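You operate a simulated robot arm through the tools that you are given. There is no shell and no other tool. Be economical: measure what you need, move in short steps, check, and stop when the job is done.

You are at the controls of a simulated two-armed robot. One attempt, no reset.

JOB
Wipe up the spill on the snack counter top with the blue cloth there and put it back.

The check looks at the end state, three seconds after you hand in, the way a careful person would. Anything else that was tipped, shoved, dropped, spilled or broken makes it a failure. Flat cloth is picked up by pressing the open fingertips on it (5 to 10 N) and closing them slowly along it; thin cloth reads only 2 to 8 mm in the jaws.

ROBOT AND FRAMES
Two 7-joint arms with two-finger parallel grippers on one trunk, on a base that drives. Base frame: it is fixed to the floor where the robot stands at the start and does not move with it; the origin is under the middle of the robot, x ahead of it, y to its left, z up. Units: m, degrees, N and s.
The left shoulder is at the start at [0.07, 0.189, 1.215], the right one opposite. Payload 3.91 kg a hand.
The TCP of each hand is the grasp point between the finger pads, 0.03 m short of the fingertips. In the tool frame z runs along the fingers and y along their closing line. The gripper opens to 0.11 m. The fingers are 0.02 m wide and 0.01 m thick; the gripper's body (0.048 by 0.112 m) begins 0.055 m behind the TCP.
Orientation is told as [roll, pitch, yaw] about the base's x, y, z axes, in that order, counted from this pose: with the fingers straight down and closing along the base's y, the tool's x points along the base's -x, its y along +y and its z along -z.

CONTROLS
- The arms move only by the tool servo_tool. It takes "left_rows", "right_rows" or both (then of equal length, played together; a hand with none holds still); each is a list of rows, each a list of 7 numbers: the shift along the tool's x, y, z in m, then the turn, a rotation vector about the tool's x, y, z in degrees, then the opening in per cent of the stroke, from 0 (shut) to 100 (fully open). In form: [[dx, dy, dz, rx, ry, rz, jaw], ...]. A call has 1 to 8 rows; each row shifts and turns the commanded pose from where the row before left it, along the tool's axes as they then stand. A row lasts 0.2 s, in which the tool goes at most 0.05 m and 8.6 degrees; a call with a longer step from one row to the next is refused whole, and so is a gripper value outside its range. A pose out of reach is approached as far as the arm can. The call stops where the force on the tool passes 40 N (or 10 N more than at its start, if that is more) or the arm is blocked; 0.2 s more then pass. The fingers move at their own pace (about 0.072 m/s each) and stop on an object; they squeeze with about 35 N. The grip force told is the motor's: it shows also when the fingers shut on nothing. Time passes only in rows, and 0.2 s behind the last, so rows that do not move let the fingers close. It gives the time, the measured TCP pose, the force on the tool (base axes), the opening and the grip force at its end, in the units of the frame above (readings bear some noise), with the torque about the TCP (base axes, N m) and any sound that the robot's microphone picked up.
- Cameras (640 x 400 px; columns grow to the right, rows downward): "scene" is now at [0.1292, 0.0073, 1.4263]; the picture's right is [0.05, -1.00, 0.00], its down [-0.72, -0.03, -0.69] and it looks along [0.69, 0.03, -0.72] (base axes); focal length 249 px, centre (320, 200). "left" rides on the left gripper at [0.072, -0.017, -0.103] in its tool frame; the picture's right is [0.23, 0.97, 0.00], its down [-0.76, 0.18, -0.62] and it looks along [-0.61, 0.14, 0.78] (tool axes); focal length 222 px, centre (320, 200). "right" rides on the right gripper at [0.072, 0.017, -0.103] in its tool frame; the picture's right is [-0.23, 0.97, 0.00], its down [-0.76, -0.18, -0.62] and it looks along [-0.61, -0.14, 0.78] (tool axes); focal length 222 px, centre (320, 200). There is no depth. A picture from a camera that has moved, and an enlarged one, comes with that camera's place and axes in the base frame and with its lens.
- grab_frame(camera): a new picture of that camera. No time passes.
- raise_lower(by): slides the trunk up (or, below 0, down) by that many m; the arms and the scene camera ride with it, the base frame stays. It gives what a move gives, with no picture.
- drive_base(legs): drives the robot by 1 to 6 legs, each [ahead, turn to the left] in m and degrees, along the robot's own axes; the way and the turn of a leg run together, so that a leg with both is an arc; at most 1.5 m and 180 degrees a leg. The arms and the cameras ride along, it lands a little off, and it stops where it bumps. It gives what a move gives.
- head_to(pan, tilt): turns the head with the scene camera to pan (to the left, within 86 degrees either way) and tilt (down, from -29 to 69), counted from straight ahead of the robot. It gives what a move gives.
- close_up(camera, box): a new picture of the part [left, top, right, bottom] of that camera's present view, enlarged. No time passes.
- finish_job(): hands the job in; it is judged then, once.

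Work in short steps. Places have to be worked out from the pictures, the camera data and where the tool is seen: move nearer, look again, correct. Check each grasp and each placing, and mend what went wrong. You have 120 turns and 88 pictures in all, those below and enlarged ones among them. Open the grippers and draw the arms clear of the work before you hand the job in, unless the task says otherwise; then end with one line.

The tools are called after "Call:" by a JSON object that holds its "fn" and its "kwargs". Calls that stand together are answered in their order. servo_tool: Moves the arms, as the interface text tells. Its arguments: {"type":"object","properties":{"left_rows":{"type":"array"},"right_rows":{"type":"array"}},"required":[]} The other tools are called the same way: raise_lower (by) slides the trunk up or down; drive_base (legs) drives the base; head_to (pan, tilt) turns the head that bears the scene camera; grab_frame (camera) takes a picture; close_up (camera, box) takes an enlarged picture of a part of a camera's view; finish_job () hands the job in.

At the start:

```text
time: 0.0
left_ee_pos: [0.5543, 0.3041, 1.1801]
left_tcp_rot: [0.0, 0.0, 0.0]
left_wrist_force: [-0.4, 0.7, 0.0]
left_moment: [0.01, 0.02, 0.03]
left_width: 0.1098
left_gripper_force: 0.1
right_ee_pos: [0.346, -0.175, 1.2254]
right_tcp_rot: [0.1, -0.2, -0.1]
right_wrist_force: [-0.4, -0.3, 0.7]
right_moment: [-0.05, -0.02, 0.01]
right_width: 0.11
right_gripper_force: 0.1
trunk travel left (down, up): [-0.725, 0.215]
robot x, y, heading: [0.0, 0.0031, -0.0]
head pan, tilt: [2.7, 46.3]
```

scene: 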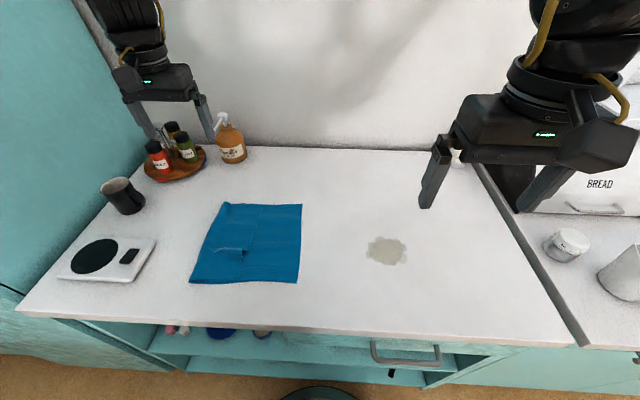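
right: 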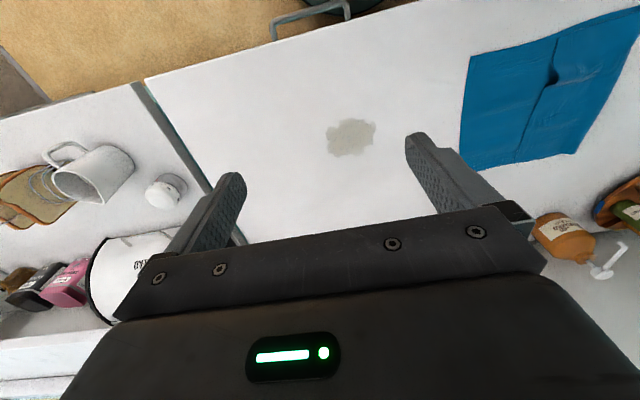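
left: 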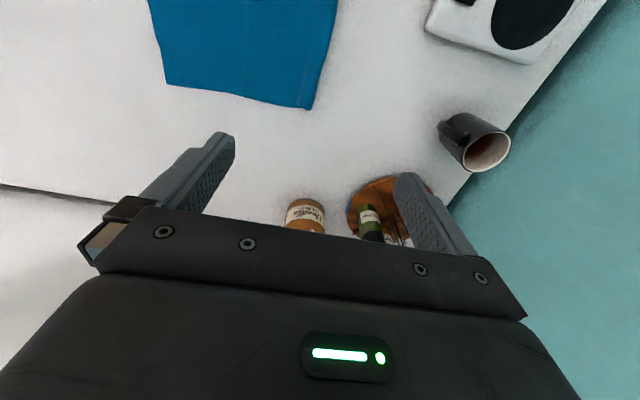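

The two views put the counter at z≈0.915, the spill near (0.46,-0.14) and the cloth at x 0.36–0.60, y 0.07–0.30. I'll look closer at the cloth and spill before moving.

Call:
{"fn": "close_up", "kwargs": {"camera": "scene", "box": [170, 180, 330, 300]}}

Call:
{"fn": "close_up", "kwargs": {"camera": "scene", "box": [330, 200, 450, 290]}}

Call:
{"fn": "close_up", "kwargs": {"camera": "right", "box": [440, 0, 640, 200]}}

```text
3.33 times, centred on (250, 240) of scene
camera zoom: at [0.1292, 0.0073, 1.4263], right [0.05, -1.0, 0.0], down [-0.72, -0.03, -0.69], along [0.69, 0.03, -0.72], focal length 829 px, centre (553, 67)
```

zoom: 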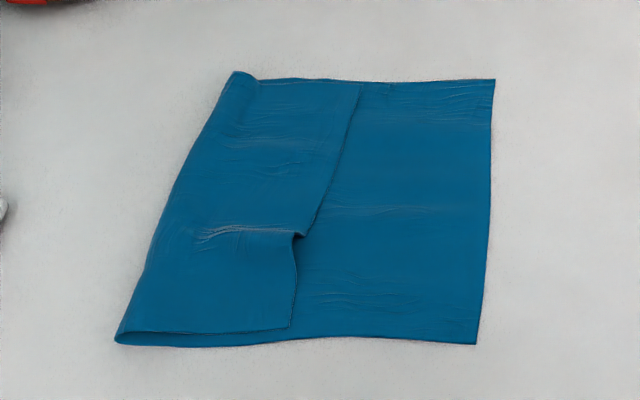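

```text
4.44 times, centred on (390, 245) of scene
camera zoom: at [0.1292, 0.0073, 1.4263], right [0.05, -1.0, 0.0], down [-0.72, -0.03, -0.69], along [0.69, 0.03, -0.72], focal length 1105 px, centre (9, 0)
```

zoom: 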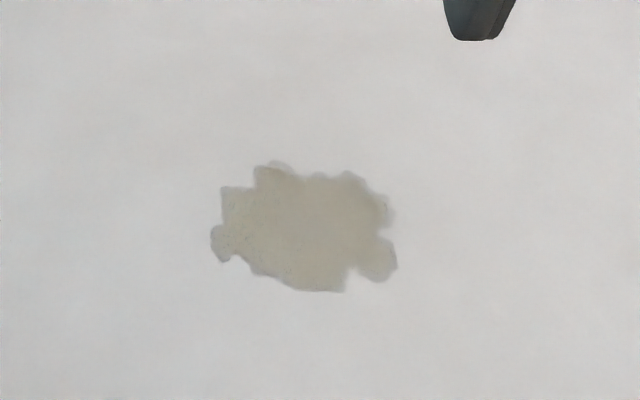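

```text
2.00 times, centred on (540, 100) of right
camera zoom: at [0.273, -0.1583, 1.3283], right [0.23, 0.97, 0.0], down [0.76, -0.18, 0.62], along [0.61, -0.14, -0.78], focal length 444 px, centre (-120, 400)
```

zoom: 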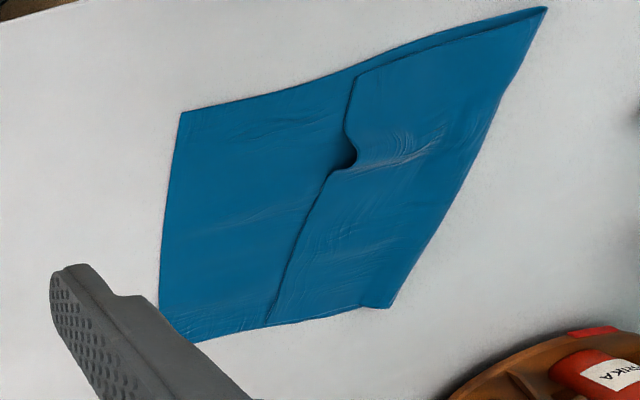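

The cloth is folded over on its left, with a single layer on its right side. I'll bring the right hand above the right part of the cloth near (0.48, 0.11), jaws partly closed.

Call:
{"fn": "servo_tool", "kwargs": {"right_rows": [[-0.01675, 0.0356, 0.02875, 0, 0, 0, 40], [-0.01675, 0.0356, 0.02875, 0, 0, 0, 40], [-0.01675, 0.0356, 0.02875, 0, 0, 0, 40], [-0.01675, 0.0356, 0.02875, 0, 0, 0, 40], [-0.01675, 0.0356, 0.02875, 0, 0, 0, 40], [-0.01675, 0.0356, 0.02875, 0, 0, 0, 40], [-0.01675, 0.0356, 0.02875, 0, 0, 0, 40], [-0.01675, 0.0356, 0.02875, 0, 0, 0, 40]]}}

Call:
{"fn": "grab_frame", "kwargs": {"camera": "right"}}

Call:
{"fn": "grab_frame", "kwargs": {"camera": "scene"}}

```text
time: 1.8
left_ee_pos: [0.5537, 0.3066, 1.1784]
left_tcp_rot: [-0.1, -0.1, 0.0]
left_wrist_force: [0.1, 0.1, -0.2]
left_moment: [-0.02, 0.04, -0.04]
left_width: 0.1101
left_gripper_force: 0.1
right_ee_pos: [0.4806, 0.1125, 0.9962]
right_tcp_rot: [0.0, -0.3, 0.1]
right_wrist_force: [0.1, 0.7, -0.2]
right_moment: [-0.01, 0.0, 0.0]
right_width: 0.0441
right_gripper_force: 0.2
trunk travel left (down, up): [-0.725, 0.215]
robot x, y, heading: [-0.0007, 0.0001, -0.2]
head pan, tilt: [2.7, 46.3]
```

```text
81 pictures are left
camera right: at [0.4067, 0.1293, 1.0994], right [0.23, 0.97, 0.0], down [0.76, -0.18, 0.63], along [0.61, -0.14, -0.78], focal length 222 px, centre (320, 200)
```

right: 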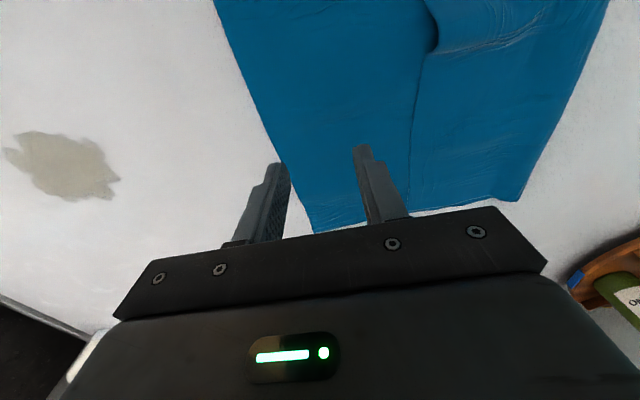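

```text
80 pictures are left
camera scene: at [0.1288, 0.0108, 1.4263], right [0.05, -1.0, 0.0], down [-0.72, -0.04, -0.69], along [0.69, 0.03, -0.72], focal length 249 px, centre (320, 200)
```

scene: 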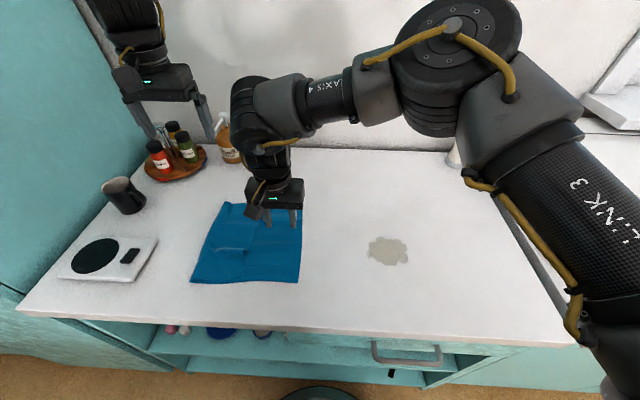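

Both fingertips sit over the single-layer part of the cloth. I'll lower until there is light contact.

Call:
{"fn": "servo_tool", "kwargs": {"right_rows": [[0, 0, 0.03, 0, 0, 0, 40], [0, 0, 0.01, 0, 0, 0, 40], [0, 0, 0.004, 0, 0, 0, 40]]}}

```text
time: 2.6
left_ee_pos: [0.5539, 0.3023, 1.1805]
left_tcp_rot: [0.0, 0.0, 0.0]
left_wrist_force: [0.8, 0.4, -0.5]
left_moment: [0.02, -0.02, 0.01]
left_width: 0.11
left_gripper_force: 0.2
right_ee_pos: [0.4816, 0.1101, 0.9515]
right_tcp_rot: [0.2, -0.1, -0.1]
right_wrist_force: [-0.6, -1.4, 0.0]
right_moment: [0.01, 0.02, 0.02]
right_width: 0.0438
right_gripper_force: 0.1
trunk travel left (down, up): [-0.725, 0.215]
robot x, y, heading: [-0.0006, 0.0013, 0.1]
head pan, tilt: [2.7, 46.3]
```

No contact yet at tip z≈0.92; continuing down in small steps.

Call:
{"fn": "servo_tool", "kwargs": {"right_rows": [[0, 0, 0.003, 0, 0, 0, 40], [0, 0, 0.002, 0, 0, 0, 40]]}}

```text
time: 3.2
left_ee_pos: [0.5557, 0.3032, 1.18]
left_tcp_rot: [0.1, -0.1, 0.0]
left_wrist_force: [0.4, 0.6, -0.4]
left_moment: [-0.01, -0.02, 0.01]
left_width: 0.1099
left_gripper_force: 0.1
right_ee_pos: [0.4813, 0.1092, 0.9449]
right_tcp_rot: [0.2, -0.1, -0.1]
right_wrist_force: [-1.2, 0.2, 0.1]
right_moment: [0.02, 0.01, 0.0]
right_width: 0.0441
right_gripper_force: 0.0
trunk travel left (down, up): [-0.725, 0.215]
robot x, y, heading: [0.0007, -0.0005, 0.1]
head pan, tilt: [2.7, 46.3]
```

Still free; a few more millimetres.

Call:
{"fn": "servo_tool", "kwargs": {"right_rows": [[0, 0, 0.002, 0, 0, 0, 40], [0, 0, 0.002, 0, 0, 0, 40]]}}

```text
time: 3.8
left_ee_pos: [0.5547, 0.3032, 1.1796]
left_tcp_rot: [0.0, 0.0, 0.0]
left_wrist_force: [0.7, -0.5, -0.2]
left_moment: [0.01, -0.03, 0.02]
left_width: 0.1098
left_gripper_force: 0.0
right_ee_pos: [0.4812, 0.1108, 0.9409]
right_tcp_rot: [0.1, -0.1, 0.0]
right_wrist_force: [-0.3, -1.1, 0.7]
right_moment: [-0.03, 0.0, 0.03]
right_width: 0.0441
right_gripper_force: 0.0
trunk travel left (down, up): [-0.725, 0.215]
robot x, y, heading: [0.0011, 0.0013, 0.1]
head pan, tilt: [2.7, 46.3]
```

Still nothing above noise; continuing.

Call:
{"fn": "servo_tool", "kwargs": {"right_rows": [[0, 0, 0.002, 0, 0, 0, 40], [0, 0, 0.002, 0, 0, 0, 40]]}}

Call:
{"fn": "grab_frame", "kwargs": {"camera": "right"}}

```text
time: 4.4
left_ee_pos: [0.5524, 0.3035, 1.1812]
left_tcp_rot: [0.0, -0.1, -0.1]
left_wrist_force: [0.6, 0.1, 0.5]
left_moment: [0.0, -0.03, -0.01]
left_width: 0.11
left_gripper_force: 0.2
right_ee_pos: [0.4805, 0.1094, 0.9416]
right_tcp_rot: [0.2, -0.4, -0.2]
right_wrist_force: [3.1, -0.4, 24.7]
right_moment: [-0.7, -0.08, 0.08]
right_width: 0.044
right_gripper_force: 0.0
trunk travel left (down, up): [-0.725, 0.215]
robot x, y, heading: [0.0027, 0.0018, -0.1]
head pan, tilt: [2.7, 46.3]
```

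```text
79 pictures are left
camera right: at [0.4072, 0.1268, 1.0439], right [0.23, 0.97, 0.01], down [0.76, -0.18, 0.63], along [0.61, -0.14, -0.78], focal length 222 px, centre (320, 200)
```

right: 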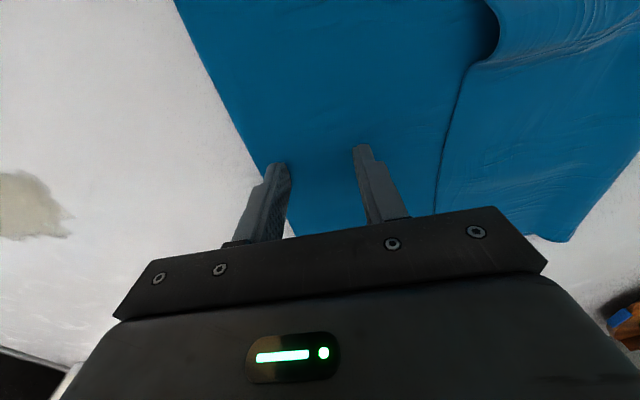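

Contact: 24.7 N, a bit much. I'll back off about 2 mm to land in 5–10 N.

Call:
{"fn": "servo_tool", "kwargs": {"right_rows": [[0, 0, -0.002, 0, 0, 0, 40]]}}

```text
time: 4.8
left_ee_pos: [0.5531, 0.302, 1.1813]
left_tcp_rot: [0.0, 0.0, -0.2]
left_wrist_force: [0.1, 0.7, 0.0]
left_moment: [-0.03, 0.0, -0.03]
left_width: 0.1097
left_gripper_force: 0.0
right_ee_pos: [0.4818, 0.11, 0.9421]
right_tcp_rot: [0.2, -0.1, -0.2]
right_wrist_force: [4.5, -0.3, 20.7]
right_moment: [-0.54, -0.18, 0.12]
right_width: 0.0442
right_gripper_force: 0.1
trunk travel left (down, up): [-0.725, 0.215]
robot x, y, heading: [-0.0, 0.0035, 0.2]
head pan, tilt: [2.7, 46.3]
```

Call:
{"fn": "servo_tool", "kwargs": {"right_rows": [[0, 0, -0.0015, 0, 0, 0, 40]]}}

```text
time: 5.2
left_ee_pos: [0.5539, 0.3025, 1.1814]
left_tcp_rot: [-0.1, 0.0, 0.0]
left_wrist_force: [-0.6, -0.5, 0.0]
left_moment: [0.01, 0.01, -0.03]
left_width: 0.1099
left_gripper_force: 0.0
right_ee_pos: [0.4796, 0.1113, 0.9415]
right_tcp_rot: [0.1, 0.1, 0.0]
right_wrist_force: [1.3, 0.2, 9.5]
right_moment: [-0.26, -0.05, 0.02]
right_width: 0.044
right_gripper_force: 0.0
trunk travel left (down, up): [-0.725, 0.215]
robot x, y, heading: [-0.0017, 0.0039, -0.2]
head pan, tilt: [2.7, 46.3]
```

9.5 N is in the window. Now I close slowly along the cloth.

Call:
{"fn": "servo_tool", "kwargs": {"right_rows": [[0, 0, 0, 0, 0, 0, 35], [0, 0, 0, 0, 0, 0, 30], [0, 0, 0, 0, 0, 0, 25], [0, 0, 0, 0, 0, 0, 20], [0, 0, 0, 0, 0, 0, 15], [0, 0, 0, 0, 0, 0, 10], [0, 0, 0, 0, 0, 0, 5], [0, 0, 0, 0, 0, 0, 0]]}}

Call:
{"fn": "grab_frame", "kwargs": {"camera": "right"}}

```text
time: 7.0
left_ee_pos: [0.5543, 0.3025, 1.1806]
left_tcp_rot: [-0.1, 0.0, 0.0]
left_wrist_force: [0.3, 0.1, 0.0]
left_moment: [-0.01, -0.01, -0.02]
left_width: 0.1098
left_gripper_force: 0.1
right_ee_pos: [0.4818, 0.1117, 0.9414]
right_tcp_rot: [0.0, -0.1, -0.1]
right_wrist_force: [-0.1, 0.1, 1.2]
right_moment: [0.03, 0.01, 0.0]
right_width: 0.0021
right_gripper_force: 34.7
trunk travel left (down, up): [-0.725, 0.215]
robot x, y, heading: [-0.0034, 0.0025, -0.1]
head pan, tilt: [2.7, 46.3]
```

```text
78 pictures are left
camera right: at [0.4081, 0.1271, 1.0448], right [0.23, 0.97, 0.0], down [0.76, -0.18, 0.62], along [0.61, -0.14, -0.78], focal length 222 px, centre (320, 200)
```

right: 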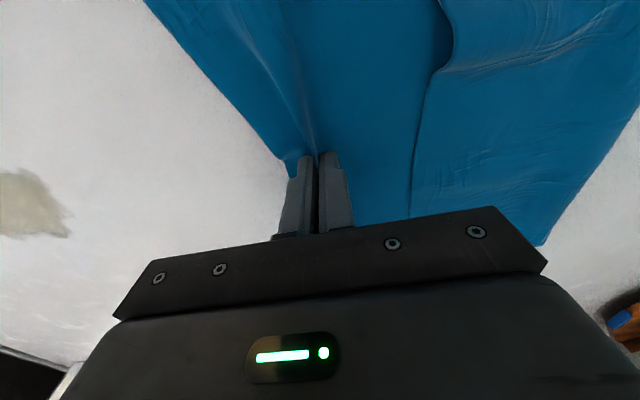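

The cloth is pinched (2.1 mm, 35 N). I drag it right along the counter towards the spill.

Call:
{"fn": "servo_tool", "kwargs": {"right_rows": [[0, -0.02, 0, 0, 0, 0, 0], [0.002, -0.025, 0, 0, 0, 0, 0], [0.002, -0.025, 0, 0, 0, 0, 0], [0.003, -0.025, 0, 0, 0, 0, 0], [0.003, -0.025, 0, 0, 0, 0, 0], [0.003, -0.025, 0, 0, 0, 0, 0], [0.003, -0.025, 0, 0, 0, 0, 0], [0.003, -0.025, 0, 0, 0, 0, 0]]}}

Call:
{"fn": "grab_frame", "kwargs": {"camera": "scene"}}

Call:
{"fn": "grab_frame", "kwargs": {"camera": "right"}}

```text
time: 8.8
left_ee_pos: [0.5537, 0.3024, 1.1798]
left_tcp_rot: [0.0, 0.0, 0.0]
left_wrist_force: [0.2, 0.6, 0.4]
left_moment: [0.03, -0.02, 0.02]
left_width: 0.1099
left_gripper_force: 0.0
right_ee_pos: [0.462, -0.0824, 0.9421]
right_tcp_rot: [0.3, -0.2, -0.1]
right_wrist_force: [1.3, 2.0, 8.9]
right_moment: [0.05, -0.07, 0.01]
right_width: 0.0023
right_gripper_force: 34.4
trunk travel left (down, up): [-0.725, 0.215]
robot x, y, heading: [-0.0002, 0.0008, 0.1]
head pan, tilt: [2.7, 46.3]
```

```text
77 pictures are left
camera scene: at [0.1281, 0.0064, 1.4265], right [0.05, -1.0, 0.0], down [-0.72, -0.03, -0.69], along [0.69, 0.03, -0.72], focal length 249 px, centre (320, 200)
```

scene: 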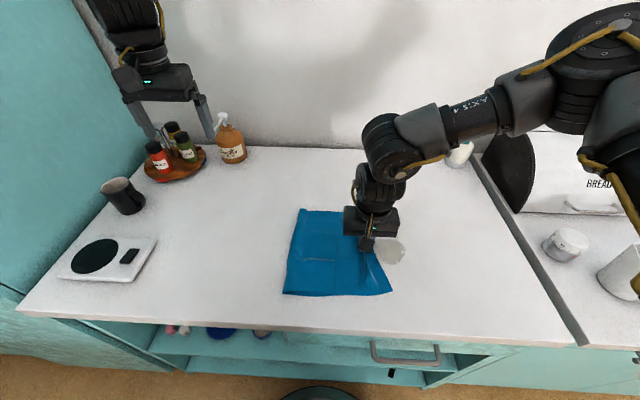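

```text
76 pictures are left
camera right: at [0.3878, -0.0681, 1.0443], right [0.23, 0.97, 0.01], down [0.76, -0.18, 0.63], along [0.61, -0.14, -0.78], focal length 222 px, centre (320, 200)
```

right: 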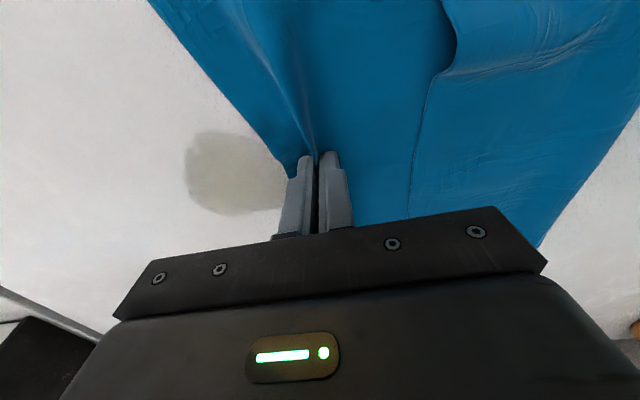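

The whole cloth follows flat, with about 9 N of contact. I continue straight across the spill.

Call:
{"fn": "servo_tool", "kwargs": {"right_rows": [[0, -0.025, 0, 0, 0, 0, 0], [0, -0.025, 0, 0, 0, 0, 0], [0, -0.025, 0, 0, 0, 0, 0], [0, -0.025, 0, 0, 0, 0, 0], [0, -0.025, 0, 0, 0, 0, 0], [0, -0.025, 0, 0, 0, 0, 0]]}}

Call:
{"fn": "grab_frame", "kwargs": {"camera": "scene"}}

Call:
{"fn": "grab_frame", "kwargs": {"camera": "right"}}

```text
time: 10.2
left_ee_pos: [0.5536, 0.3031, 1.1797]
left_tcp_rot: [0.1, 0.1, 0.0]
left_wrist_force: [-0.9, 0.2, 0.6]
left_moment: [-0.02, -0.01, 0.0]
left_width: 0.1104
left_gripper_force: 0.1
right_ee_pos: [0.4277, -0.1944, 0.9479]
right_tcp_rot: [0.0, -0.3, -0.3]
right_wrist_force: [0.0, -0.1, -0.4]
right_moment: [-0.01, -0.02, 0.02]
right_width: 0.0022
right_gripper_force: 34.7
right hand out of reach, approached as far as the arm can: row 4, 5, 6
trunk travel left (down, up): [-0.725, 0.215]
robot x, y, heading: [0.0009, 0.0032, 0.1]
head pan, tilt: [2.7, 46.3]
```

```text
75 pictures are left
camera scene: at [0.129, 0.0072, 1.4263], right [0.05, -1.0, 0.0], down [-0.72, -0.03, -0.69], along [0.69, 0.03, -0.72], focal length 249 px, centre (320, 200)
```

scene: 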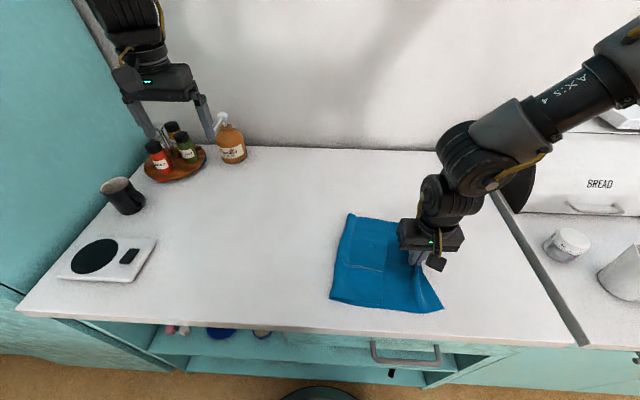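

```text
74 pictures are left
camera right: at [0.3539, -0.1772, 1.0509], right [0.23, 0.97, 0.0], down [0.76, -0.18, 0.63], along [0.61, -0.14, -0.78], focal length 222 px, centre (320, 200)
```

right: 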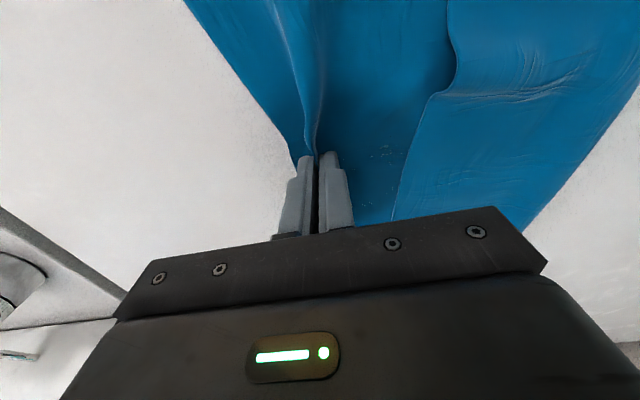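

The hand hit an arm reach limit near y=-0.19 and lifted a few mm. I come back a little to see where the commanded pose sits before making wiping strokes.

Call:
{"fn": "servo_tool", "kwargs": {"right_rows": [[0, 0.02, 0, 0, 0, 0, 0], [0, 0.02, 0, 0, 0, 0, 0], [0, 0.02, 0, 0, 0, 0, 0]]}}

```text
time: 11.0
left_ee_pos: [0.5532, 0.3036, 1.1791]
left_tcp_rot: [0.0, 0.1, 0.0]
left_wrist_force: [-0.2, 0.7, 0.0]
left_moment: [-0.04, -0.02, 0.0]
left_width: 0.1101
left_gripper_force: 0.1
right_ee_pos: [0.4274, -0.1328, 0.9472]
right_tcp_rot: [0.1, 0.0, -0.1]
right_wrist_force: [0.1, -0.3, 0.3]
right_moment: [-0.03, 0.02, 0.05]
right_width: 0.0022
right_gripper_force: 35.2
trunk travel left (down, up): [-0.725, 0.215]
robot x, y, heading: [-0.0005, 0.0032, 0.0]
head pan, tilt: [2.7, 46.3]
```

The command follows the actual pose. I press down lightly and wipe forward and back across the spill's extent (x 0.42–0.50).

Call:
{"fn": "servo_tool", "kwargs": {"right_rows": [[0, 0, 0.006, 0, 0, 0, 0], [-0.02, 0, 0.001, 0, 0, 0, 0], [-0.025, 0, 0, 0, 0, 0, 0], [-0.025, 0, 0, 0, 0, 0, 0], [0, -0.02, 0, 0, 0, 0, 0], [0.025, 0, 0, 0, 0, 0, 0], [0.025, 0, 0, 0, 0, 0, 0]]}}

Call:
{"fn": "grab_frame", "kwargs": {"camera": "scene"}}

Call:
{"fn": "grab_frame", "kwargs": {"camera": "right"}}

```text
time: 12.6
left_ee_pos: [0.5544, 0.3024, 1.1799]
left_tcp_rot: [0.1, -0.1, 0.0]
left_wrist_force: [0.5, 0.0, 0.6]
left_moment: [-0.03, 0.01, -0.01]
left_width: 0.1098
left_gripper_force: 0.2
right_ee_pos: [0.4371, -0.1437, 0.9436]
right_tcp_rot: [0.1, -0.1, 0.0]
right_wrist_force: [0.3, 0.2, 0.2]
right_moment: [-0.02, -0.03, 0.02]
right_width: 0.0019
right_gripper_force: 35.0
right hand out of reach, approached as far as the arm can: row 4, 5
trunk travel left (down, up): [-0.725, 0.215]
robot x, y, heading: [-0.0028, 0.0017, -0.0]
head pan, tilt: [2.7, 46.3]
```

```text
73 pictures are left
camera scene: at [0.1294, 0.0075, 1.4262], right [0.05, -1.0, 0.0], down [-0.72, -0.03, -0.69], along [0.69, 0.03, -0.72], focal length 249 px, centre (320, 200)
```

scene: 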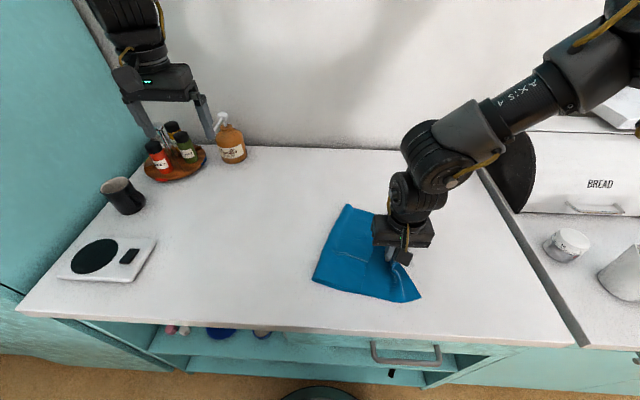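

```text
72 pictures are left
camera right: at [0.3639, -0.1265, 1.0473], right [0.23, 0.97, 0.0], down [0.76, -0.18, 0.62], along [0.61, -0.14, -0.78], focal length 222 px, centre (320, 200)
```

right: 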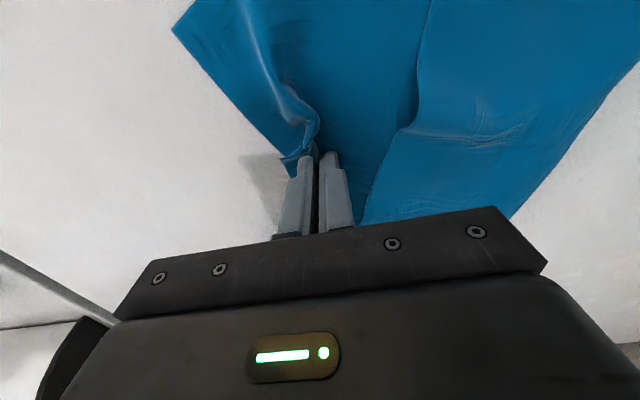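

There's a greyish patch just right of the fingers in the wrist view; I check whether it's leftover spill or shadow.

Call:
{"fn": "close_up", "kwargs": {"camera": "right", "box": [170, 100, 370, 240]}}

Call:
{"fn": "close_up", "kwargs": {"camera": "scene", "box": [300, 190, 460, 310]}}

```text
2.86 times, centred on (270, 170) of right
camera zoom: at [0.3639, -0.1265, 1.0473], right [0.23, 0.97, 0.0], down [0.76, -0.18, 0.62], along [0.61, -0.14, -0.78], focal length 635 px, centre (463, 286)
```

zoom: 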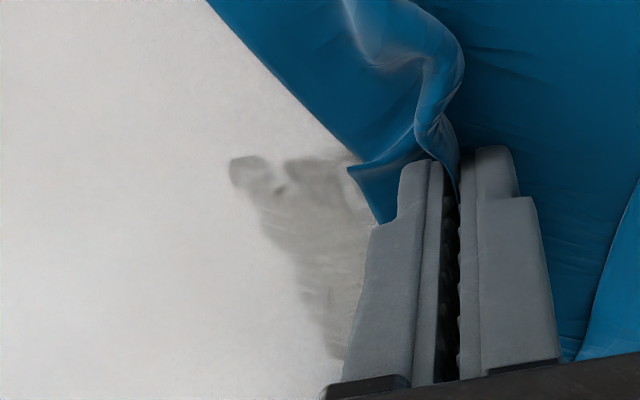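

```text
3.33 times, centred on (380, 250) of scene
camera zoom: at [0.1294, 0.0075, 1.4262], right [0.05, -1.0, 0.0], down [-0.72, -0.03, -0.69], along [0.69, 0.03, -0.72], focal length 829 px, centre (120, 33)
```

zoom: 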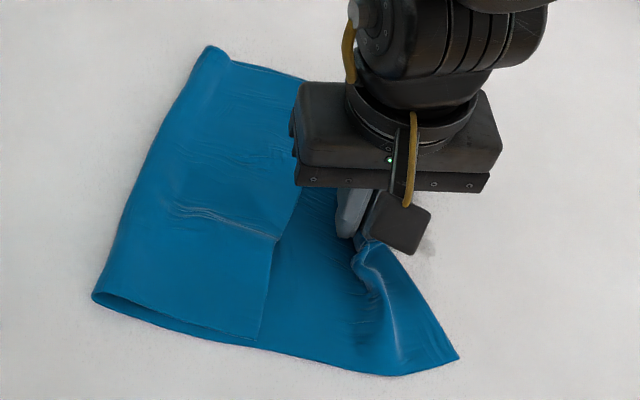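

Part of the spill is wiped and a fainter remnant sits at x 0.42–0.49, y -0.16…-0.20. I lift slightly and test whether the arm reaches further right from above.

Call:
{"fn": "servo_tool", "kwargs": {"right_rows": [[0, 0, -0.03, 0, 0, 0, 0], [0, -0.02, -0.03, 0, 0, 0, 0], [0, -0.03, 0, 0, 0, 0, 0], [0, -0.03, 0, 0, 0, 0, 0], [0, -0.03, 0, 0, 0, 0, 0]]}}

Call:
{"fn": "grab_frame", "kwargs": {"camera": "scene"}}

```text
time: 13.8
left_ee_pos: [0.5547, 0.3, 1.1811]
left_tcp_rot: [0.1, 0.0, -0.1]
left_wrist_force: [-0.2, 0.1, -0.3]
left_moment: [0.02, 0.01, -0.03]
left_width: 0.11
left_gripper_force: 0.1
right_ee_pos: [0.4064, -0.2194, 1.0028]
right_tcp_rot: [0.1, 0.0, -0.3]
right_wrist_force: [-0.3, -0.9, 0.1]
right_moment: [0.01, -0.01, 0.01]
right_width: 0.002
right_gripper_force: 35.4
right hand out of reach, approached as far as the arm can: row 4, 5
trunk travel left (down, up): [-0.725, 0.215]
robot x, y, heading: [-0.0003, 0.0039, 0.1]
head pan, tilt: [2.7, 46.3]
```

```text
69 pictures are left
camera scene: at [0.1293, 0.004, 1.4263], right [0.05, -1.0, 0.0], down [-0.72, -0.03, -0.69], along [0.69, 0.03, -0.72], focal length 249 px, centre (320, 200)
```

scene: 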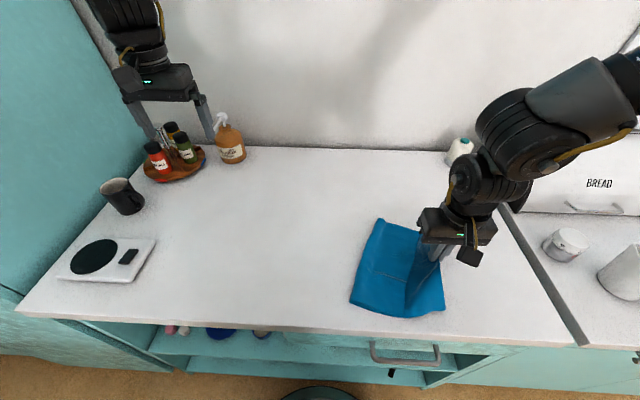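

The limit looks like a joint limit at this yaw. I turn the hand about 24° clockwise (base yaw −) and push forward to see if the reach opens up.

Call:
{"fn": "servo_tool", "kwargs": {"right_rows": [[0, 0, 0, 0, 0, 8, 0], [0, 0, 0, 0, 0, 8, 0], [0, 0, 0, 0, 0, 8, 0], [-0.018, -0.008, 0, 0, 0, 0, 0], [-0.018, -0.008, 0, 0, 0, 0, 0], [-0.018, -0.008, 0, 0, 0, 0, 0]]}}

Call:
{"fn": "grab_frame", "kwargs": {"camera": "right"}}

```text
time: 15.2
left_ee_pos: [0.5551, 0.3028, 1.181]
left_tcp_rot: [-0.1, 0.0, -0.1]
left_wrist_force: [-0.2, -0.8, 0.1]
left_moment: [0.0, -0.01, 0.01]
left_width: 0.1099
left_gripper_force: 0.0
right_ee_pos: [0.4477, -0.2598, 1.0021]
right_tcp_rot: [0.0, -0.1, -24.0]
right_wrist_force: [0.9, 0.5, 0.5]
right_moment: [-0.04, 0.03, 0.03]
right_width: 0.0022
right_gripper_force: 34.8
trunk travel left (down, up): [-0.725, 0.215]
robot x, y, heading: [0.001, 0.0034, -0.1]
head pan, tilt: [2.7, 46.3]
```

```text
68 pictures are left
camera right: at [0.3873, -0.2156, 1.1065], right [0.6, 0.8, 0.0], down [0.62, -0.47, 0.62], along [0.5, -0.38, -0.78], focal length 222 px, centre (320, 200)
```

right: 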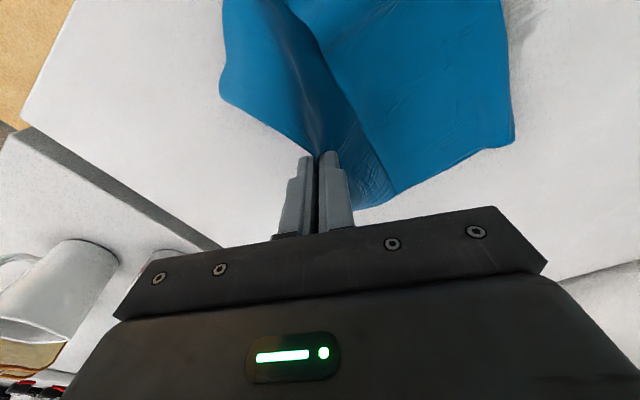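

That worked: full reach at (0.448,-0.26). I look at the scene to see cloth and remaining spill.

Call:
{"fn": "close_up", "kwargs": {"camera": "scene", "box": [300, 170, 500, 320]}}

Call:
{"fn": "close_up", "kwargs": {"camera": "right", "box": [330, 0, 640, 220]}}

```text
2.67 times, centred on (400, 245) of scene
camera zoom: at [0.1297, 0.0071, 1.4262], right [0.05, -1.0, 0.0], down [-0.72, -0.03, -0.69], along [0.69, 0.03, -0.72], focal length 663 px, centre (107, 80)
```

zoom: 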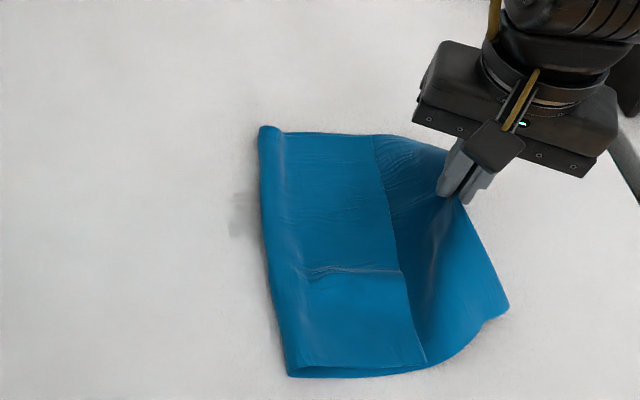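

```text
1.82 times, centred on (485, 110) of right
camera zoom: at [0.3873, -0.2156, 1.1065], right [0.6, 0.8, 0.0], down [0.62, -0.47, 0.62], along [0.5, -0.38, -0.78], focal length 404 px, centre (20, 364)
```

zoom: 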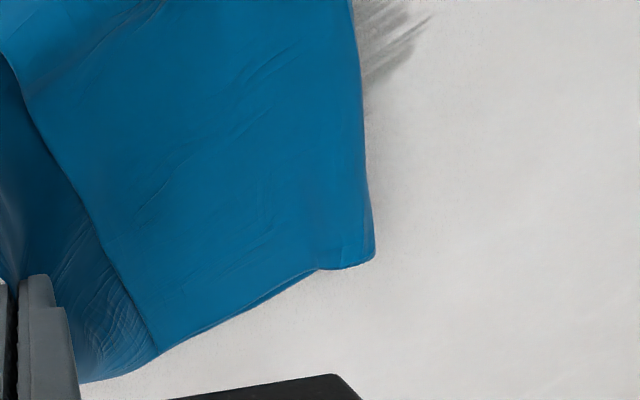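

Most of the spill is covered and already wiped; a faint remnant shows at the cloth's left edge (~(0.46,-0.10)). I lift the cloth clear to inspect what remains.

Call:
{"fn": "servo_tool", "kwargs": {"right_rows": [[0, 0, -0.04, 0, 0, 0, 0], [0, 0, -0.04, 0, 0, 0, 0], [0, 0, -0.04, 0, 0, 0, 0], [0, 0, -0.04, 0, 0, 0, 0], [0, 0, -0.04, 0, 0, 0, 0], [0, 0, -0.03, 0, 0, 0, 0]]}}

Call:
{"fn": "grab_frame", "kwargs": {"camera": "scene"}}

Call:
{"fn": "close_up", "kwargs": {"camera": "scene", "box": [330, 190, 470, 290]}}

```text
time: 16.6
left_ee_pos: [0.5538, 0.3019, 1.1801]
left_tcp_rot: [-0.1, 0.0, 0.0]
left_wrist_force: [-0.6, 0.2, -1.5]
left_moment: [0.01, 0.01, 0.02]
left_width: 0.1099
left_gripper_force: 0.0
right_ee_pos: [0.4346, -0.2527, 1.2275]
right_tcp_rot: [0.2, -0.3, -24.3]
right_wrist_force: [0.5, 0.0, -0.8]
right_moment: [-0.02, -0.01, 0.03]
right_width: 0.0021
right_gripper_force: 34.9
right hand out of reach, approached as far as the arm can: row 6
trunk travel left (down, up): [-0.725, 0.215]
robot x, y, heading: [0.0003, -0.0001, 0.0]
head pan, tilt: [2.7, 46.3]
```

```text
65 pictures are left
camera scene: at [0.1283, 0.0079, 1.4263], right [0.05, -1.0, 0.0], down [-0.72, -0.03, -0.69], along [0.69, 0.03, -0.72], focal length 249 px, centre (320, 200)
```

scene: 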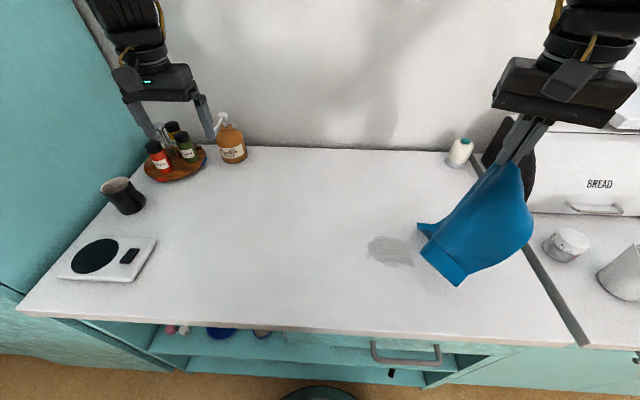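

```text
4.00 times, centred on (400, 240) of scene
camera zoom: at [0.1283, 0.0079, 1.4263], right [0.05, -1.0, 0.0], down [-0.72, -0.03, -0.69], along [0.69, 0.03, -0.72], focal length 995 px, centre (0, 40)
```

zoom: 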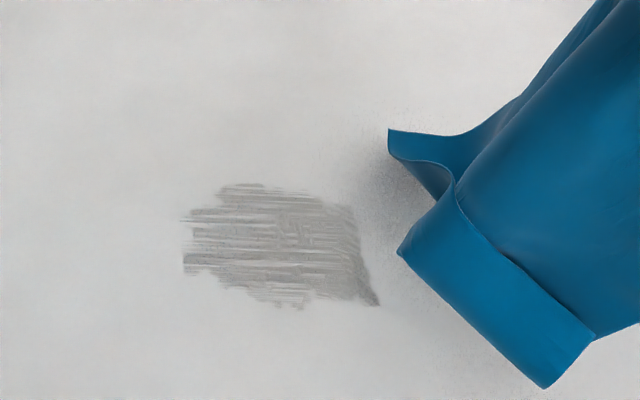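

About half the spill remains, in streaks. I carry the hanging cloth back to the left of the spill for another drag pass.

Call:
{"fn": "servo_tool", "kwargs": {"right_rows": [[0.0137, 0.0413, 0, 0, 0, 0, 0], [0.0137, 0.0413, 0, 0, 0, 0, 0], [0.0137, 0.0413, 0, 0, 0, 0, 0], [0.0137, 0.0413, 0.005, 0, 0, 0, 0], [0.0137, 0.0413, 0.01, 0, 0, 0, 0], [0.0137, 0.0413, 0.015, 0, 0, 0, 0], [0.0137, 0.0413, 0.015, 0, 0, 0, 0], [0, 0, 0, 0, 0, 0, 0]]}}

Call:
{"fn": "grab_frame", "kwargs": {"camera": "scene"}}

```text
time: 18.4
left_ee_pos: [0.5547, 0.3007, 1.1801]
left_tcp_rot: [0.0, 0.0, 0.0]
left_wrist_force: [0.8, -1.1, -0.4]
left_moment: [0.01, -0.02, 0.01]
left_width: 0.1098
left_gripper_force: 0.0
right_ee_pos: [0.4693, 0.0472, 1.1863]
right_tcp_rot: [0.2, 0.0, -24.2]
right_wrist_force: [-0.9, -0.1, -0.3]
right_moment: [0.03, 0.04, 0.07]
right_width: 0.0021
right_gripper_force: 34.2
trunk travel left (down, up): [-0.725, 0.215]
robot x, y, heading: [-0.0013, -0.0008, -0.1]
head pan, tilt: [2.7, 46.3]
```

```text
63 pictures are left
camera scene: at [0.1291, 0.0061, 1.4263], right [0.05, -1.0, 0.0], down [-0.72, -0.03, -0.69], along [0.69, 0.03, -0.72], focal length 249 px, centre (320, 200)
```

scene: 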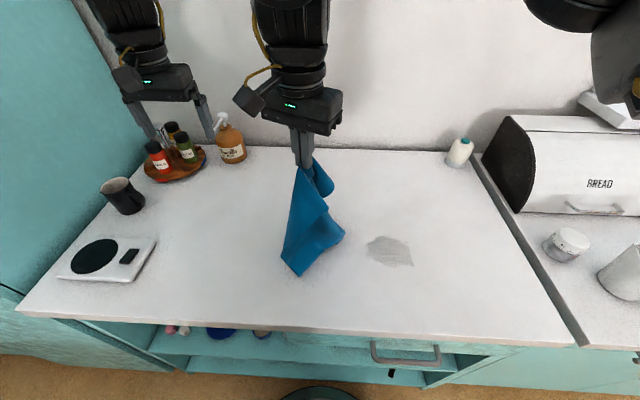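

The cloth hangs just left of the spill. I lower while moving right so it lays out trailing to the left over the spill.

Call:
{"fn": "servo_tool", "kwargs": {"right_rows": [[-0.0045, -0.01, 0.03, 0, 0, 0, 0], [-0.006, -0.014, 0.03, 0, 0, 0, 0], [-0.0085, -0.019, 0.03, 0, 0, 0, 0], [-0.0085, -0.019, 0.03, 0, 0, 0, 0], [-0.0085, -0.019, 0.03, 0, 0, 0, 0], [-0.0085, -0.019, 0.03, 0, 0, 0, 0], [-0.0085, -0.019, 0.03, 0, 0, 0, 0], [-0.0085, -0.019, 0.03, 0, 0, 0, 0]]}}

Call:
{"fn": "grab_frame", "kwargs": {"camera": "scene"}}

```text
time: 20.2
left_ee_pos: [0.5555, 0.3019, 1.18]
left_tcp_rot: [0.0, 0.0, 0.0]
left_wrist_force: [-0.2, 0.4, -0.3]
left_moment: [0.0, 0.0, 0.0]
left_width: 0.1102
left_gripper_force: 0.0
right_ee_pos: [0.468, -0.0998, 0.9442]
right_tcp_rot: [0.3, 0.0, -24.0]
right_wrist_force: [-0.1, 2.0, 4.3]
right_moment: [0.07, -0.02, 0.04]
right_width: 0.0022
right_gripper_force: 34.8
trunk travel left (down, up): [-0.725, 0.215]
robot x, y, heading: [0.0046, 0.002, 0.2]
head pan, tilt: [2.7, 46.3]
```

```text
62 pictures are left
camera scene: at [0.1292, 0.0061, 1.4265], right [0.05, -1.0, 0.0], down [-0.72, -0.03, -0.69], along [0.69, 0.03, -0.72], focal length 249 px, centre (320, 200)
```

scene: 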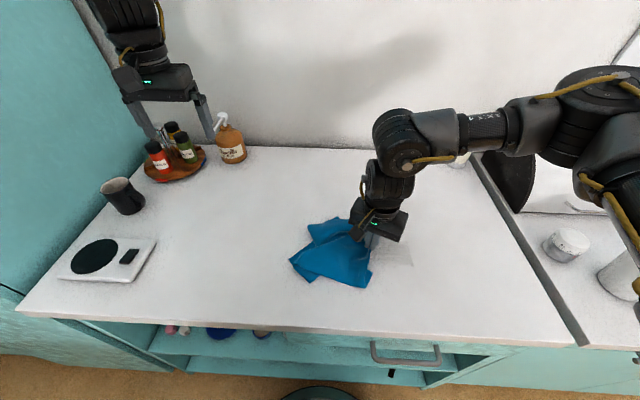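

Contact is 4 N on the spill's left edge. I press slightly more and scrub right, shift nearer, and scrub back.

Call:
{"fn": "servo_tool", "kwargs": {"right_rows": [[0, 0, 0.0015, 0, 0, 0, 0], [-0.0135, -0.03, 0, 0, 0, 0, 0], [-0.0135, -0.03, 0, 0, 0, 0, 0], [-0.0135, -0.03, 0, 0, 0, 0, 0], [0.0183, -0.0081, 0, 0, 0, 0, 0], [0.0135, 0.03, 0, 0, 0, 0, 0], [0.0135, 0.03, 0, 0, 0, 0, 0], [0.0135, 0.03, 0, 0, 0, 0, 0]]}}

Call:
{"fn": "grab_frame", "kwargs": {"camera": "scene"}}

Call:
{"fn": "grab_frame", "kwargs": {"camera": "right"}}

```text
time: 22.0
left_ee_pos: [0.5541, 0.302, 1.1813]
left_tcp_rot: [0.1, -0.1, -0.2]
left_wrist_force: [0.7, 0.1, 0.2]
left_moment: [-0.02, -0.04, 0.02]
left_width: 0.11
left_gripper_force: 0.1
right_ee_pos: [0.4492, -0.1001, 0.9427]
right_tcp_rot: [0.2, -0.1, -24.1]
right_wrist_force: [-2.1, -7.9, 23.5]
right_moment: [-0.06, -0.09, -0.02]
right_width: 0.0022
right_gripper_force: 34.6
trunk travel left (down, up): [-0.725, 0.215]
robot x, y, heading: [0.0008, 0.0011, -0.3]
head pan, tilt: [2.7, 46.3]
```

```text
61 pictures are left
camera scene: at [0.1266, 0.0075, 1.4265], right [0.05, -1.0, 0.0], down [-0.72, -0.03, -0.69], along [0.69, 0.03, -0.72], focal length 249 px, centre (320, 200)
```

scene: 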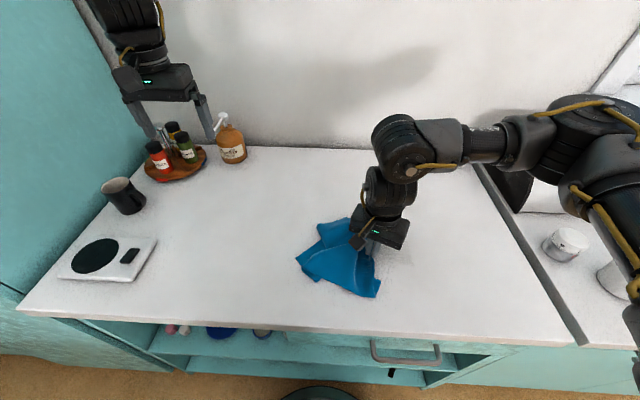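

```text
60 pictures are left
camera right: at [0.3881, -0.056, 1.0458], right [0.6, 0.8, 0.0], down [0.62, -0.47, 0.62], along [0.5, -0.38, -0.78], focal length 222 px, centre (320, 200)
```

right: 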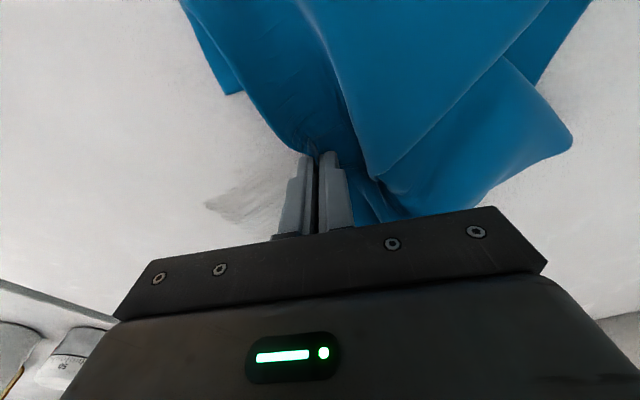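

Clearly fading; a faint strip remains around x≈0.44, y -0.13…-0.18. More strokes along several lines.

Call:
{"fn": "servo_tool", "kwargs": {"right_rows": [[-0.0098, -0.0345, 0, 0, 0, 0, 0], [-0.0135, -0.03, 0, 0, 0, 0, 0], [-0.0135, -0.03, 0, 0, 0, 0, 0], [-0.0165, 0.0073, 0, 0, 0, 0, 0], [0.0135, 0.03, 0, 0, 0, 0, 0], [0.0135, 0.03, 0, 0, 0, 0, 0], [-0.0165, 0.0073, 0, 0, 0, 0, 0], [-0.0135, -0.03, 0, 0, 0, 0, 0]]}}

Call:
{"fn": "servo_tool", "kwargs": {"right_rows": [[-0.0135, -0.03, 0, 0, 0, 0, 0], [-0.0135, -0.03, 0, 0, 0, 0, 0], [-0.0135, -0.03, 0, 0, 0, 0, 0], [-0.0135, -0.03, 0, 0, 0, 0, 0]]}}

Call:
{"fn": "grab_frame", "kwargs": {"camera": "scene"}}

Call:
{"fn": "grab_frame", "kwargs": {"camera": "right"}}

```text
time: 23.8
left_ee_pos: [0.5536, 0.3026, 1.1808]
left_tcp_rot: [0.1, 0.0, 0.1]
left_wrist_force: [0.1, 0.1, 0.2]
left_moment: [0.03, 0.01, -0.02]
left_width: 0.1103
left_gripper_force: 0.1
right_ee_pos: [0.4805, -0.1679, 0.9431]
right_tcp_rot: [0.3, -0.1, -24.0]
right_wrist_force: [1.9, 3.3, 11.8]
right_moment: [0.21, -0.1, 0.05]
right_width: 0.0021
right_gripper_force: 34.2
trunk travel left (down, up): [-0.725, 0.215]
robot x, y, heading: [0.0045, -0.0009, 0.4]
head pan, tilt: [2.7, 46.3]
```

```text
time: 24.8
left_ee_pos: [0.5542, 0.3068, 1.1795]
left_tcp_rot: [-0.1, 0.1, 0.1]
left_wrist_force: [-0.6, -0.4, -0.5]
left_moment: [-0.03, -0.01, 0.02]
left_width: 0.1099
left_gripper_force: 0.0
right_ee_pos: [0.48, -0.2968, 0.9447]
right_tcp_rot: [0.2, -0.3, -23.9]
right_wrist_force: [0.1, 0.4, 1.3]
right_moment: [0.05, -0.01, 0.01]
right_width: 0.0023
right_gripper_force: 35.5
trunk travel left (down, up): [-0.725, 0.215]
robot x, y, heading: [-0.0002, 0.0002, -0.0]
head pan, tilt: [2.7, 46.3]
```

```text
59 pictures are left
camera scene: at [0.1281, 0.0104, 1.4258], right [0.05, -1.0, 0.0], down [-0.72, -0.04, -0.69], along [0.69, 0.03, -0.72], focal length 249 px, centre (320, 200)
```

scene: 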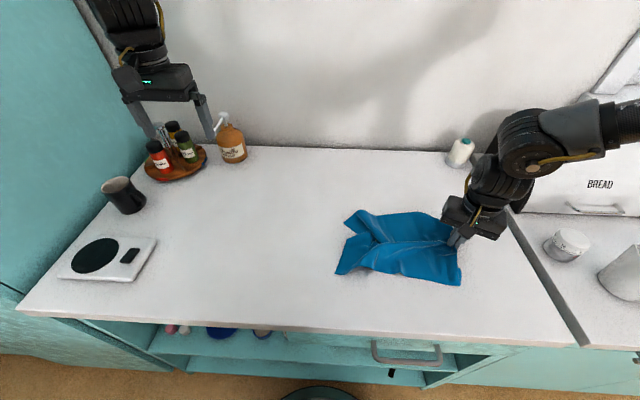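

```text
58 pictures are left
camera right: at [0.4195, -0.2529, 1.0482], right [0.6, 0.8, 0.01], down [0.62, -0.47, 0.62], along [0.5, -0.37, -0.78], focal length 222 px, centre (320, 200)
```

right: 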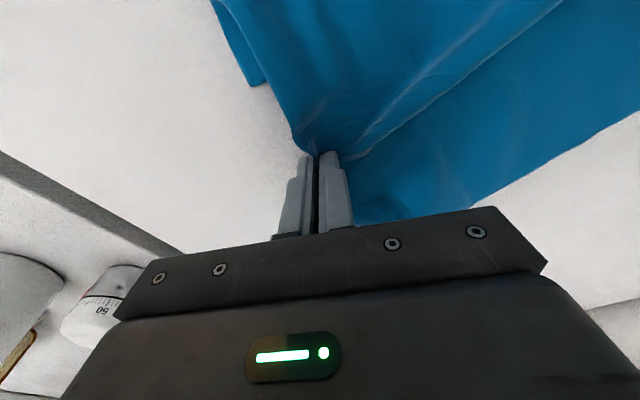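

Right-hand side is clean. I lift the cloth to inspect what's beneath it.

Call:
{"fn": "servo_tool", "kwargs": {"right_rows": [[0, 0, -0.045, 0, 0, 0, 0], [0, 0, -0.045, 0, 0, 0, 0], [0, 0, -0.045, 0, 0, 0, 0], [0, 0, -0.045, 0, 0, 0, 0], [0, 0, -0.045, 0, 0, 0, 0], [0, 0, -0.03, 0, 0, 0, 0]]}}

Call:
{"fn": "grab_frame", "kwargs": {"camera": "scene"}}

Call:
{"fn": "close_up", "kwargs": {"camera": "scene", "box": [330, 190, 470, 290]}}

```text
time: 26.2
left_ee_pos: [0.5547, 0.3037, 1.1804]
left_tcp_rot: [0.0, 0.0, 0.0]
left_wrist_force: [-0.1, 0.2, -0.5]
left_moment: [-0.01, 0.03, 0.0]
left_width: 0.1099
left_gripper_force: 0.0
right_ee_pos: [0.4667, -0.2825, 1.1914]
right_tcp_rot: [0.1, -0.1, -24.2]
right_wrist_force: [-0.3, 0.0, -0.4]
right_moment: [0.03, 0.02, 0.03]
right_width: 0.0021
right_gripper_force: 35.0
right hand out of reach, approached as far as the arm can: row 4, 5, 6
trunk travel left (down, up): [-0.725, 0.215]
robot x, y, heading: [-0.0005, 0.0033, 0.2]
head pan, tilt: [2.7, 46.3]
```

```text
57 pictures are left
camera scene: at [0.1286, 0.0082, 1.4263], right [0.05, -1.0, 0.0], down [-0.72, -0.03, -0.69], along [0.69, 0.03, -0.72], focal length 249 px, centre (320, 200)
```

scene: 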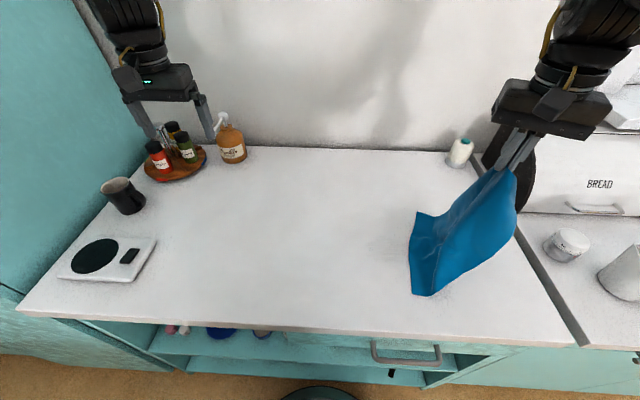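

```text
4.00 times, centred on (400, 240) of scene
camera zoom: at [0.1286, 0.0082, 1.4263], right [0.05, -1.0, 0.0], down [-0.72, -0.03, -0.69], along [0.69, 0.03, -0.72], focal length 995 px, centre (0, 40)
```

zoom: 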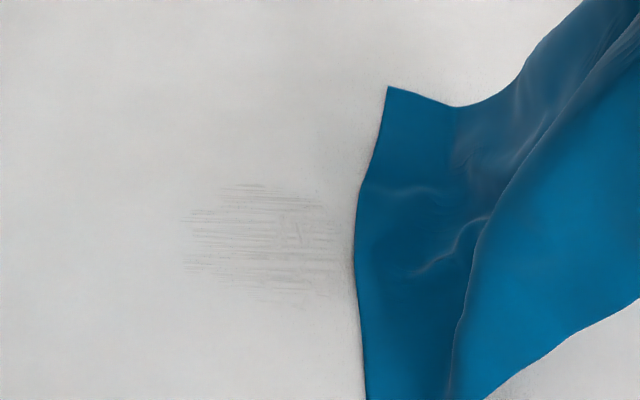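

Only faint streaks remain. One more pass: carry left, lay down and scrub again.

Call:
{"fn": "servo_tool", "kwargs": {"right_rows": [[0.0169, 0.0379, 0, 0, 0, 0, 0], [0.0169, 0.0379, -0.005, 0, 0, 0, 0], [0.0169, 0.0379, -0.005, 0, 0, 0, 0], [0.0169, 0.0379, 0, 0, 0, 0, 0], [0.0169, 0.0379, 0, 0, 0, 0, 0], [0.0169, 0.0379, 0, 0, 0, 0, 0], [0.0169, 0.0379, 0.005, 0, 0, 0, 0], [0.0169, 0.0379, 0.005, 0, 0, 0, 0]]}}

Call:
{"fn": "servo_tool", "kwargs": {"right_rows": [[-0.0045, -0.01, 0.03, 0, 0, 0, 0], [-0.006, -0.014, 0.03, 0, 0, 0, 0], [-0.0085, -0.019, 0.03, 0, 0, 0, 0], [-0.0085, -0.019, 0.03, 0, 0, 0, 0], [-0.0085, -0.019, 0.03, 0, 0, 0, 0], [-0.0085, -0.019, 0.03, 0, 0, 0, 0], [-0.0085, -0.019, 0.03, 0, 0, 0, 0], [-0.0085, -0.019, 0.03, 0, 0, 0, 0]]}}

Call:
{"fn": "grab_frame", "kwargs": {"camera": "scene"}}

```text
time: 28.0
left_ee_pos: [0.5548, 0.3067, 1.1794]
left_tcp_rot: [-0.1, 0.0, 0.1]
left_wrist_force: [-0.5, 0.7, 0.0]
left_moment: [-0.04, -0.01, -0.01]
left_width: 0.1102
left_gripper_force: 0.0
right_ee_pos: [0.4662, 0.053, 1.1912]
right_tcp_rot: [0.1, -0.1, -24.1]
right_wrist_force: [0.5, 0.4, -0.1]
right_moment: [-0.04, -0.05, 0.02]
right_width: 0.0021
right_gripper_force: 35.2
trunk travel left (down, up): [-0.725, 0.215]
robot x, y, heading: [-0.0009, 0.0007, -0.1]
head pan, tilt: [2.7, 46.3]
```

```text
time: 29.8
left_ee_pos: [0.5558, 0.302, 1.1797]
left_tcp_rot: [0.0, 0.0, -0.1]
left_wrist_force: [1.0, -0.6, 0.0]
left_moment: [0.05, 0.01, -0.01]
left_width: 0.1101
left_gripper_force: 0.1
right_ee_pos: [0.47, -0.1007, 0.9483]
right_tcp_rot: [0.2, 0.0, -24.0]
right_wrist_force: [0.2, -0.6, -0.3]
right_moment: [0.02, 0.01, 0.03]
right_width: 0.0019
right_gripper_force: 35.2
trunk travel left (down, up): [-0.725, 0.215]
robot x, y, heading: [-0.0029, 0.0004, 0.1]
head pan, tilt: [2.7, 46.3]
```

```text
55 pictures are left
camera scene: at [0.1303, 0.0059, 1.4262], right [0.05, -1.0, 0.0], down [-0.72, -0.03, -0.69], along [0.69, 0.03, -0.72], focal length 249 px, centre (320, 200)
```

scene: 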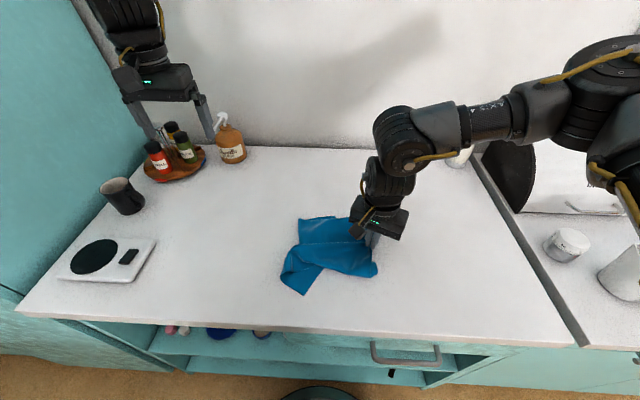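

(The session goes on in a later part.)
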